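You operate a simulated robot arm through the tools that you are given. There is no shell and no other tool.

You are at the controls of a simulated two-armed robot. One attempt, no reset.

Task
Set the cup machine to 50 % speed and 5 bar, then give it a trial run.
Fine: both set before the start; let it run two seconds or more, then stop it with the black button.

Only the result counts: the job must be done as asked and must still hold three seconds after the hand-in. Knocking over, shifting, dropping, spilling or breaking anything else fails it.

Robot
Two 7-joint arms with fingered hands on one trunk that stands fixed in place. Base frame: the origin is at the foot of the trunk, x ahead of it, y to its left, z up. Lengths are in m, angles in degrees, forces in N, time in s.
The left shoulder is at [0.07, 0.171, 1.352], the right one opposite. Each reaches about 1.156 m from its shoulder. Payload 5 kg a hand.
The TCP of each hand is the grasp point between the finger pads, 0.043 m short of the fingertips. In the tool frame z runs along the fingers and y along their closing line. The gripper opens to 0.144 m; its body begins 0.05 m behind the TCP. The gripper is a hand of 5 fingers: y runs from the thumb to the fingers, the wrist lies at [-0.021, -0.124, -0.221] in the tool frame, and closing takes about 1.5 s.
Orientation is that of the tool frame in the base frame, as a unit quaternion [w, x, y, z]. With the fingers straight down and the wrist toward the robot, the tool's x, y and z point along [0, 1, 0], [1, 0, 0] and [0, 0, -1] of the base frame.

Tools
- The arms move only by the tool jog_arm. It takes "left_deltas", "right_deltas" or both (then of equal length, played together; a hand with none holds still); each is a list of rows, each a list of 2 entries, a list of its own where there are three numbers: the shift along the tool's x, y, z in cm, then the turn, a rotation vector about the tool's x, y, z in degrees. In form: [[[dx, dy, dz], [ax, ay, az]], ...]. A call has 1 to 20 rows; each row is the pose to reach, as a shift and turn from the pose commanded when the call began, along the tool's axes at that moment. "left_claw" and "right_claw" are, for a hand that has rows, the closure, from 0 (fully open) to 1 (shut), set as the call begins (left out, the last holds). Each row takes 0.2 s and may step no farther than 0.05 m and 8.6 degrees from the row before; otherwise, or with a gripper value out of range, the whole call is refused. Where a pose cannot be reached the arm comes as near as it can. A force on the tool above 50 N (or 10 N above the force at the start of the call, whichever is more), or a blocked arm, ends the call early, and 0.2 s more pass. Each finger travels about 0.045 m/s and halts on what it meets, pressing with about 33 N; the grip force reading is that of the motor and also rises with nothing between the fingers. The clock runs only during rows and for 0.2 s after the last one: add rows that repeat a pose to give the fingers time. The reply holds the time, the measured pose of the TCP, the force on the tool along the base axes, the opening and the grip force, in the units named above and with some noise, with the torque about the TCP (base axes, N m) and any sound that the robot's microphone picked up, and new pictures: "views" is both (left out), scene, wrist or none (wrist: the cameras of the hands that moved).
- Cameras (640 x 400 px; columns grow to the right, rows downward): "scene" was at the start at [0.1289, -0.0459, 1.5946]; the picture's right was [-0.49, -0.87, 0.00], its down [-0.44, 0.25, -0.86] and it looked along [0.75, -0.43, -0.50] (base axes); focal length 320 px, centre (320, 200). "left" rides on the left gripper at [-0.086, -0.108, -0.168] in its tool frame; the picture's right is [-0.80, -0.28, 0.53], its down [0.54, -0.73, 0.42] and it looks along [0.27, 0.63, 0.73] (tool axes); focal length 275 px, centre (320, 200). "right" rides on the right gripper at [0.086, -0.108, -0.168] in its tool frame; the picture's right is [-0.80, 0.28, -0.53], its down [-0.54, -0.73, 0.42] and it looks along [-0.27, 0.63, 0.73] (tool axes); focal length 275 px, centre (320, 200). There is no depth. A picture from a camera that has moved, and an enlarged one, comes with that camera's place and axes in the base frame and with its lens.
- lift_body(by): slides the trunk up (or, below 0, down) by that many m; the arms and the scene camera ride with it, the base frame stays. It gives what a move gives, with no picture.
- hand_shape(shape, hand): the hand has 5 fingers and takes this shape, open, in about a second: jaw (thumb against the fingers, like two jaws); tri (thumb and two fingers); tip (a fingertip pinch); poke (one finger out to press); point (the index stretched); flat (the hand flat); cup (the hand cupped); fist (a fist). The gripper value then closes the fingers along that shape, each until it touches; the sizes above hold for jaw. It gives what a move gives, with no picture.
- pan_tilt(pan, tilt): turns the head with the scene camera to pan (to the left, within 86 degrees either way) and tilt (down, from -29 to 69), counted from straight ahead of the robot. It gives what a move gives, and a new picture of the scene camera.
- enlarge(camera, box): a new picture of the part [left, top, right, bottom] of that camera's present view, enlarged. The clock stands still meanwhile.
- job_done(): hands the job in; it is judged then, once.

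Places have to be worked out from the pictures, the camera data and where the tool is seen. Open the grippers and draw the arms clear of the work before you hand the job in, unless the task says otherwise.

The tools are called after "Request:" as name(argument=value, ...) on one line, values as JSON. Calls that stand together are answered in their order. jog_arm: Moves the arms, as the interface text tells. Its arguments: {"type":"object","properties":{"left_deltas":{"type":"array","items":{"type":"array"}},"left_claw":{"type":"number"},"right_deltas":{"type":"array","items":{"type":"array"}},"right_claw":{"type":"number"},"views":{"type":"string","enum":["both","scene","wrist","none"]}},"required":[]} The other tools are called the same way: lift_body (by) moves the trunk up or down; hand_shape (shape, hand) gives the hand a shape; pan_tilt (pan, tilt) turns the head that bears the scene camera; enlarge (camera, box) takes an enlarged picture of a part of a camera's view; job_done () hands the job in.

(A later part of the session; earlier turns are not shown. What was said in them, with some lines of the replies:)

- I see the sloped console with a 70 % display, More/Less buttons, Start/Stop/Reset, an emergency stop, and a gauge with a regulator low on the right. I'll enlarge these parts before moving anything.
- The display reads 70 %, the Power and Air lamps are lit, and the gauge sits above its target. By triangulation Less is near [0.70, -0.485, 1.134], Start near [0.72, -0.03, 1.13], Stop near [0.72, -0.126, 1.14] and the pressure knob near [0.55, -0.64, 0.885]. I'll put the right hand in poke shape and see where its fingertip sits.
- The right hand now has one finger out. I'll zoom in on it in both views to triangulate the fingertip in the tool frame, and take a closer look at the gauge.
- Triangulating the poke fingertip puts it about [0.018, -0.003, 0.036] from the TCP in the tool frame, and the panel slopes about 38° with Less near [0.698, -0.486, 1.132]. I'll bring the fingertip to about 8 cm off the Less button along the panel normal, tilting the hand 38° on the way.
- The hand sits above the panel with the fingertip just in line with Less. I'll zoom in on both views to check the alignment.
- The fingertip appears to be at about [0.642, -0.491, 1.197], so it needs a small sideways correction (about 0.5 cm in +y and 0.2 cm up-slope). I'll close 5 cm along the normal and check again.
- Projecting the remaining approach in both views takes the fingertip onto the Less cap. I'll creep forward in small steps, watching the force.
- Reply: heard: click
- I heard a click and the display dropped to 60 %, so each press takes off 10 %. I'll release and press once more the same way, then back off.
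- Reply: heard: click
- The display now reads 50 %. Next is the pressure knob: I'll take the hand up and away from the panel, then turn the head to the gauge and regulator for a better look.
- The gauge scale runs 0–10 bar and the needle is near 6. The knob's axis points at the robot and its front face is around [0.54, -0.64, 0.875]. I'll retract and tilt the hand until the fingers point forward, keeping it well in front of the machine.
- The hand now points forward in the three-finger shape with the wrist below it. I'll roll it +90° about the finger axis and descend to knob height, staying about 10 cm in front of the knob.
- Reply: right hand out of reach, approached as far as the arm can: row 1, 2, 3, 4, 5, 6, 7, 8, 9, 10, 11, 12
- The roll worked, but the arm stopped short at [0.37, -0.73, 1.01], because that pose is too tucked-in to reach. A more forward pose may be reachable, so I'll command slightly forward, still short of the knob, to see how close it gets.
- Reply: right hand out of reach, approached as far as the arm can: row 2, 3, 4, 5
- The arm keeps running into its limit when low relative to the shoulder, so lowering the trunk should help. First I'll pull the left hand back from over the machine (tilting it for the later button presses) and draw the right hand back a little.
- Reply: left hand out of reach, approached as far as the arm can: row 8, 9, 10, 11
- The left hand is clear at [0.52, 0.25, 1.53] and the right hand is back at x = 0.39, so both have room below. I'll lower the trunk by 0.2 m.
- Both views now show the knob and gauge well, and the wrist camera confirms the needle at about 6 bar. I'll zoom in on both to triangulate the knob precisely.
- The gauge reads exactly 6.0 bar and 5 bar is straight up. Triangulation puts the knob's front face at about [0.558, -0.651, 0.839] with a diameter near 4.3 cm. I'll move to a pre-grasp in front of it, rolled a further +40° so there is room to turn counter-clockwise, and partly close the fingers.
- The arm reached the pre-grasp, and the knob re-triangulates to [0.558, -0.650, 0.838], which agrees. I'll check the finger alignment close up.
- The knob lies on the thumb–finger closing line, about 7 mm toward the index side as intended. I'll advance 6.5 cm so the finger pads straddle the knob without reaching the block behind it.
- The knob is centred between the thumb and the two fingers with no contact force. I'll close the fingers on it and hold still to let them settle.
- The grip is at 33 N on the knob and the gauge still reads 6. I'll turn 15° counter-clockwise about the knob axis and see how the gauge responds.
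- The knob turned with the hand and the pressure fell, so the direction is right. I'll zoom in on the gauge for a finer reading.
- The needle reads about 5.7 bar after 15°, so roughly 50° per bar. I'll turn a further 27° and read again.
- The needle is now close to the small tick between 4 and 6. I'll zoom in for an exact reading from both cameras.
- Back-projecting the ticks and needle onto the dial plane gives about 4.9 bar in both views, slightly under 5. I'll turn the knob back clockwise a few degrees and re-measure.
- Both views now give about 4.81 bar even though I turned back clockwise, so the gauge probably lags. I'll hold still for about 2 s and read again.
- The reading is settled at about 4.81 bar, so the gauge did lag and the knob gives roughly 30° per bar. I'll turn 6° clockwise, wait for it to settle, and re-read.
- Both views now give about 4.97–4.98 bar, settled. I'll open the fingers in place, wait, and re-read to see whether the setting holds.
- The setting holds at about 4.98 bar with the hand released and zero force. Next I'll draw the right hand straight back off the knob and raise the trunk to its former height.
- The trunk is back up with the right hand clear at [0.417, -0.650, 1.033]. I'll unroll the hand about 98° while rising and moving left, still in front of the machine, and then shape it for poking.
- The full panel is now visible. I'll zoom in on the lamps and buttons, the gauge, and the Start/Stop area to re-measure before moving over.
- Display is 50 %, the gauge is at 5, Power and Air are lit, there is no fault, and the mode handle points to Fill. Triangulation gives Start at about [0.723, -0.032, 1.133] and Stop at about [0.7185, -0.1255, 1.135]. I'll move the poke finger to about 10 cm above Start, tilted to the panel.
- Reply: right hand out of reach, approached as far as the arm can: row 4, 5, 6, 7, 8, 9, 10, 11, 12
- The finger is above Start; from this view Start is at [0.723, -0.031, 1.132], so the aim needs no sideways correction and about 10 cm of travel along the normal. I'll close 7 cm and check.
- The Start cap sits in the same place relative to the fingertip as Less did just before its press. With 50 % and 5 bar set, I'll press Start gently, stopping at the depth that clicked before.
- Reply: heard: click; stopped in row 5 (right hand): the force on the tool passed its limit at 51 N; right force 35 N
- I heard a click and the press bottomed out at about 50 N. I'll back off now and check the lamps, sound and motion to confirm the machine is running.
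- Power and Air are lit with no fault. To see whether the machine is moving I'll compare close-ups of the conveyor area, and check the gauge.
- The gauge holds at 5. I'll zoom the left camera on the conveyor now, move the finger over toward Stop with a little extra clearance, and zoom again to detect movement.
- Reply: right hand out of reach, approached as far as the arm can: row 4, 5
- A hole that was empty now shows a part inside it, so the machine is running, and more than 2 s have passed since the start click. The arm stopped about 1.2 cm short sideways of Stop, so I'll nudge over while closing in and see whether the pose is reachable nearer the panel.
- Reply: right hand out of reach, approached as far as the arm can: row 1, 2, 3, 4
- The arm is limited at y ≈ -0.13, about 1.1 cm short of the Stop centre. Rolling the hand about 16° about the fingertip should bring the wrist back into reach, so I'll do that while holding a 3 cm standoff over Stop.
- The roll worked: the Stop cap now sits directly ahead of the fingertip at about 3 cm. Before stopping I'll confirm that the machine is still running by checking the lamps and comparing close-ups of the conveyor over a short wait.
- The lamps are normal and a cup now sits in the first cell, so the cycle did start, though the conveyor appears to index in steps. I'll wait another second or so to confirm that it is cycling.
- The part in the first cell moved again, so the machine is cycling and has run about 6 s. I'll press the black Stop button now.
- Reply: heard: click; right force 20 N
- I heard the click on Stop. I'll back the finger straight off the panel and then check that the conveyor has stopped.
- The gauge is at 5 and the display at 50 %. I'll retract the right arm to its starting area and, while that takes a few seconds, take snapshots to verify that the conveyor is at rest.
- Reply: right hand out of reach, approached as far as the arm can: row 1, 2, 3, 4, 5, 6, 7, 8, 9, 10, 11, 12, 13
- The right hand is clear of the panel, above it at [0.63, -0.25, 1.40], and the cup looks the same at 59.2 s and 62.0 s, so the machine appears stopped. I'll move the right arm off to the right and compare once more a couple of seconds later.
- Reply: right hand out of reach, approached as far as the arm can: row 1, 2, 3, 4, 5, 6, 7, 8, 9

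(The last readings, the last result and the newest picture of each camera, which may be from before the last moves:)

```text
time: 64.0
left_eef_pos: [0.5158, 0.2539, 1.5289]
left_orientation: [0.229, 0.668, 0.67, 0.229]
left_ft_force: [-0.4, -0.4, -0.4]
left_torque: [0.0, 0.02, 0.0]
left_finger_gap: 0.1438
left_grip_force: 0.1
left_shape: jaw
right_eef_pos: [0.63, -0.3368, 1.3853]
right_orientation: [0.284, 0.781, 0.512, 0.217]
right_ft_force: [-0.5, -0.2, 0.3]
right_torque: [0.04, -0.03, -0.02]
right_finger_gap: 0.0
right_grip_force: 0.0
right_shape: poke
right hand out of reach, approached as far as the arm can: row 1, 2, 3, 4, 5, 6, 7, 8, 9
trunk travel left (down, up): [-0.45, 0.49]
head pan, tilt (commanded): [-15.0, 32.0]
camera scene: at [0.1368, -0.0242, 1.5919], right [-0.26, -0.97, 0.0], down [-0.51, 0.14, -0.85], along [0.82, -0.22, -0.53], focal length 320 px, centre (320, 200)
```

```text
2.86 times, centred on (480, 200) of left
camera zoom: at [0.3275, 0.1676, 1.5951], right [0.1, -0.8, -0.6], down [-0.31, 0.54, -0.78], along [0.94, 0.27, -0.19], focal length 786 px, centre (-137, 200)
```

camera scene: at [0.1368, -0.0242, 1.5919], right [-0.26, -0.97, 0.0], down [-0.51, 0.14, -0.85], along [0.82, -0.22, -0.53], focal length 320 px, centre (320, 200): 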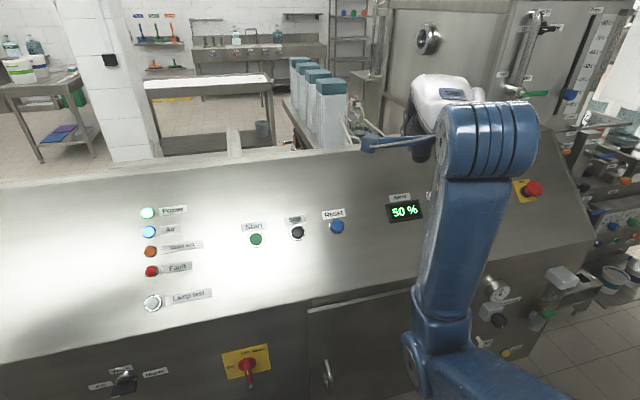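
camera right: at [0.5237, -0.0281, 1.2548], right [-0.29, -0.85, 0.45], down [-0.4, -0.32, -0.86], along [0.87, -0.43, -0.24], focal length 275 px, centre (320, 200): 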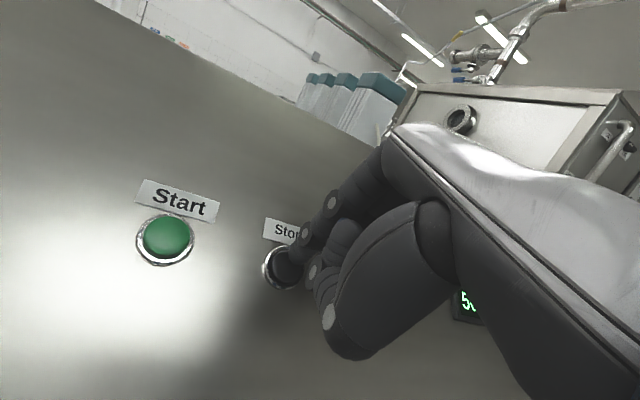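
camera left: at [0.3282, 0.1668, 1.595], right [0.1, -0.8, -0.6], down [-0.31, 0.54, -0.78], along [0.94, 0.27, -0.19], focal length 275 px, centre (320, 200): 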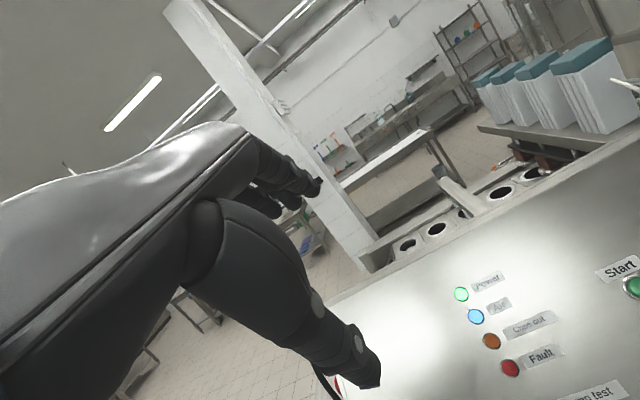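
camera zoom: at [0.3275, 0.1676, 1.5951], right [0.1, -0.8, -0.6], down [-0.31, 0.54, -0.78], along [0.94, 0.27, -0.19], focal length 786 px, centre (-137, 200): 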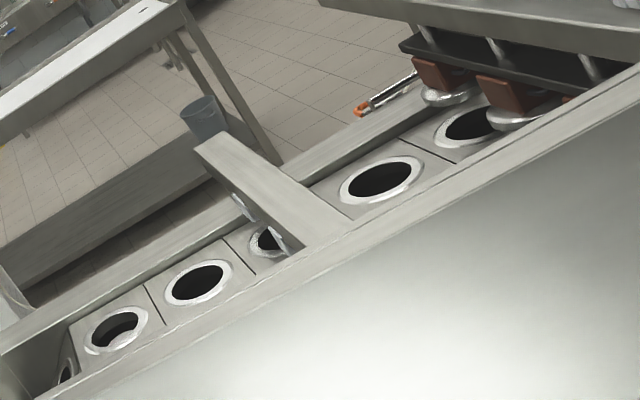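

The conveyor has looked identical at 59.2, 62.0 and 64.0 s, whereas it changed during the run. I'll return the right hand to its open shape, move it further right and up, and take one last look.

Request:
hand_shape(hand="right", shape="jaw")

Request:
enlarge(camera="left", box=[390, 200, 470, 270])

Request:
jog_arm(right_deltas=[[[-3.6, 1.9, 0.1], [0, 0, 0]], [[-7.3, 3.8, 0.3], [0, 0, 0]], [[-10.9, 5.8, 0.4], [0, 0, 0]], [[-14.6, 7.7, 0.6], [0, 0, 0]], [[-18.2, 9.6, 0.7], [0, 0, 0]], [[-18.2, 9.6, 0.7], [0, 0, 0]]], right_claw=0.0, views="scene")

Request:
enlarge(camera="left", box=[390, 200, 470, 270])

Request:
enlarge(camera="scene", box=[120, 180, 560, 340])

```text
time: 64.9
left_eef_pos: [0.5163, 0.254, 1.5291]
left_orientation: [0.229, 0.669, 0.669, 0.229]
left_ft_force: [0.2, -0.9, 0.3]
left_torque: [-0.02, -0.01, -0.01]
left_finger_gap: 0.1441
left_grip_force: 0.1
left_shape: jaw
right_eef_pos: [0.6307, -0.3358, 1.386]
right_orientation: [0.284, 0.781, 0.512, 0.218]
right_ft_force: [-0.4, 0.7, -0.2]
right_torque: [0.0, 0.02, 0.02]
right_finger_gap: 0.1438
right_grip_force: 0.2
right_shape: jaw
trunk travel left (down, up): [-0.45, 0.49]
head pan, tilt (commanded): [-15.0, 32.0]
```

```text
5.71 times, centred on (430, 235) of left
camera zoom: at [0.3275, 0.1679, 1.5951], right [0.1, -0.8, -0.6], down [-0.31, 0.54, -0.78], along [0.94, 0.27, -0.19], focal length 1573 px, centre (-309, 0)
```

zoom: 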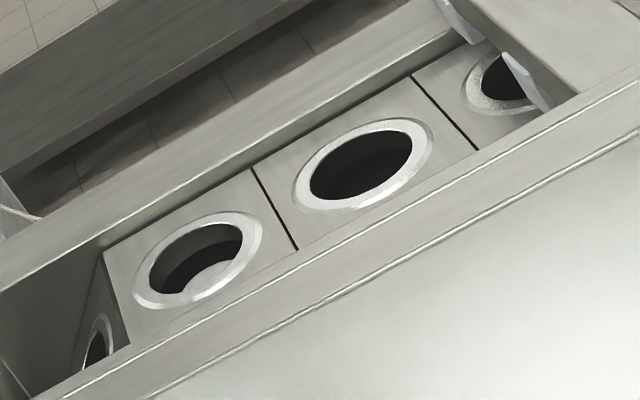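

```text
time: 66.3
left_eef_pos: [0.5156, 0.2538, 1.5302]
left_orientation: [0.23, 0.669, 0.669, 0.229]
left_ft_force: [-0.5, -0.3, -0.2]
left_torque: [-0.01, 0.01, -0.02]
left_finger_gap: 0.1439
left_grip_force: 0.0
left_shape: jaw
right_eef_pos: [0.676, -0.4111, 1.4207]
right_orientation: [0.298, 0.807, 0.464, 0.212]
right_ft_force: [0.7, 1.4, -0.4]
right_torque: [0.01, -0.01, 0.01]
right_finger_gap: 0.1437
right_grip_force: 0.0
right_shape: jaw
right hand out of reach, approached as far as the arm can: row 1, 2, 3, 4, 5, 6
trunk travel left (down, up): [-0.45, 0.49]
head pan, tilt (commanded): [-15.0, 32.0]
camera scene: at [0.1366, -0.0238, 1.5919], right [-0.26, -0.97, 0.0], down [-0.51, 0.14, -0.85], along [0.82, -0.22, -0.53], focal length 320 px, centre (320, 200)
```

scene: 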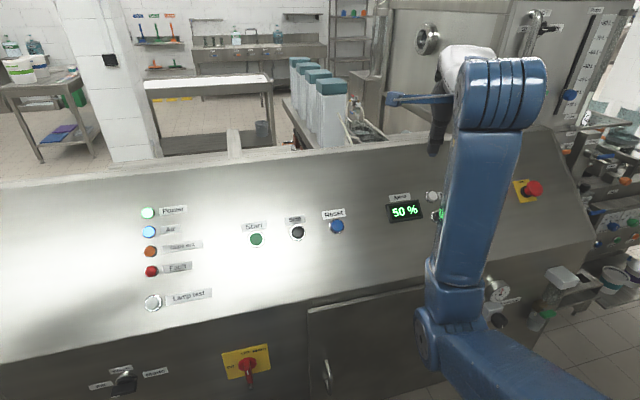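

```text
5.71 times, centred on (430, 235) of left
camera zoom: at [0.3273, 0.168, 1.5951], right [0.1, -0.8, -0.6], down [-0.31, 0.54, -0.78], along [0.94, 0.27, -0.19], focal length 1573 px, centre (-309, 0)
```

zoom: 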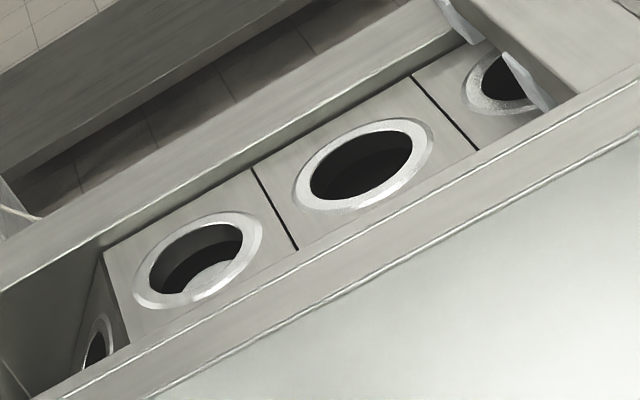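

```text
1.45 times, centred on (340, 260) of scene
camera zoom: at [0.1366, -0.0238, 1.5919], right [-0.26, -0.97, 0.0], down [-0.51, 0.14, -0.85], along [0.82, -0.22, -0.53], focal length 465 px, centre (291, 113)
```

zoom: 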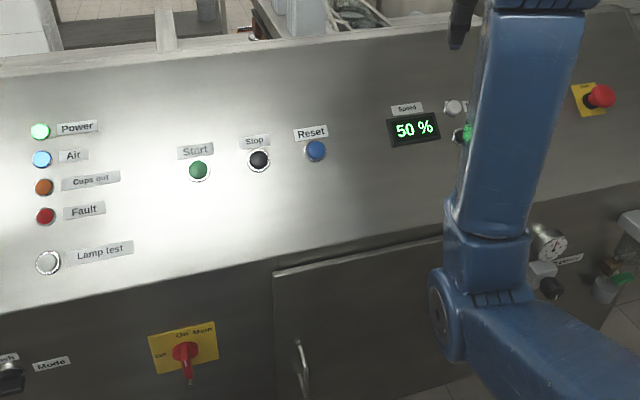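

The conveyor has been unchanged for 7 s, longer than its earlier cycle, so it is stopped. I'll do a last check of the gauge before handing in.

Request:
enlarge(camera="scene", box=[470, 265, 540, 335])

Request:
enlarge(camera="scene", box=[380, 170, 560, 260])

```text
5.71 times, centred on (505, 300) of scene
camera zoom: at [0.1366, -0.0238, 1.5919], right [-0.26, -0.97, 0.0], down [-0.51, 0.14, -0.85], along [0.82, -0.22, -0.53], focal length 1826 px, centre (-737, -371)
```

zoom: 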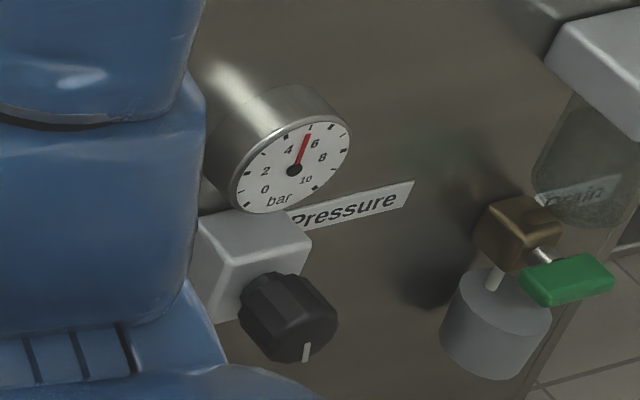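

```text
3.56 times, centred on (470, 215) of scene
camera zoom: at [0.1366, -0.0238, 1.5919], right [-0.26, -0.97, 0.0], down [-0.51, 0.14, -0.85], along [0.82, -0.22, -0.53], focal length 1136 px, centre (-213, 147)
```

zoom: 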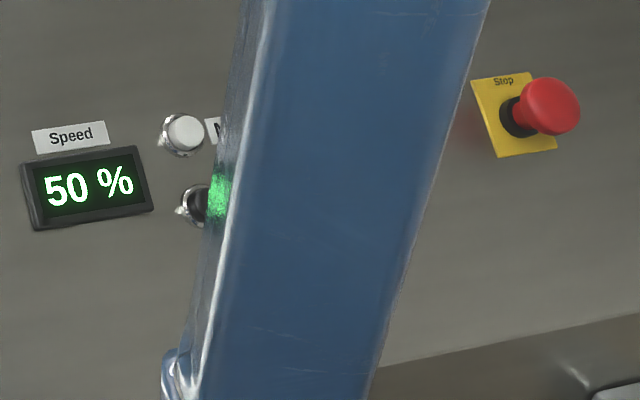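

The gauge is at 5 bar, the display at 50 % and the emergency stop untouched. The right forearm hovers fairly low over the panel, so I'll raise the trunk to draw both arms well clear.

Request:
lift_body(by=0.15)

Request:
enlarge(camera="scene", box=[0, 0, 640, 400])

```text
time: 68.0
left_eef_pos: [0.5158, 0.2543, 1.6788]
left_orientation: [0.229, 0.669, 0.669, 0.23]
left_ft_force: [-1.0, -0.9, 0.5]
left_torque: [0.0, 0.0, -0.01]
left_finger_gap: 0.144
left_grip_force: 0.0
left_shape: jaw
right_eef_pos: [0.676, -0.4109, 1.5698]
right_orientation: [0.298, 0.807, 0.464, 0.21]
right_ft_force: [-0.3, -0.2, 0.6]
right_torque: [0.0, -0.02, 0.0]
right_finger_gap: 0.1439
right_grip_force: 0.1
right_shape: jaw
trunk travel left (down, up): [-0.6, 0.34]
head pan, tilt (commanded): [-15.0, 32.0]
```

```text
1.00 times, centred on (320, 200) of scene (not enlarged: the box is as wide or as high as the picture)
camera zoom: at [0.137, -0.024, 1.7418], right [-0.26, -0.97, 0.0], down [-0.51, 0.14, -0.85], along [0.82, -0.22, -0.53], focal length 320 px, centre (320, 200)
```

zoom: 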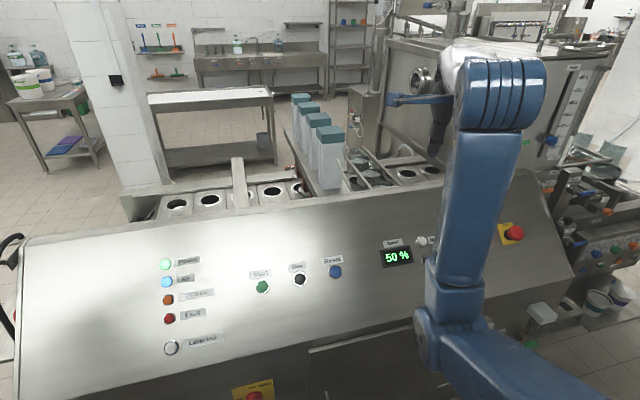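

Both arms are well clear with their hands open. The display shows 50 %, the gauge 5 bar, Power and Air are lit with no fault, and the machine is stopped after a run of about 7 s, so I'm handing in the job.

Request:
job_done()

```text
The job is handed in.
```

I set the cup machine to 50 % speed and about 5 bar, ran it for roughly 7 seconds, and stopped it with the black Stop button. The job is handed in.

- **Speed:** two presses of Less took the display from 70 % to 50 %, and it still showed 50 % at hand-in.
- **Pressure:** I turned the regulator knob down from 6 bar. My closest reading put the needle at about 4.98 bar, and it still showed 5 after the run.
- **Trial run:** Start was pressed only after both settings were in place. There was no motor sound or running lamp to go by, so I judged that it ran from a cup appearing and shifting in the conveyor.
- **Stop:** after the Stop click the conveyor looked the same in every check over the next 8 seconds. The Power and Air lamps stayed lit and no fault showed.

Pressing Start briefly reached about 51 N, which ended that press, but the button clicked normally. I saw no sign that anything else was touched or moved. Both arms were clear of the machine with the hands open when I handed in.
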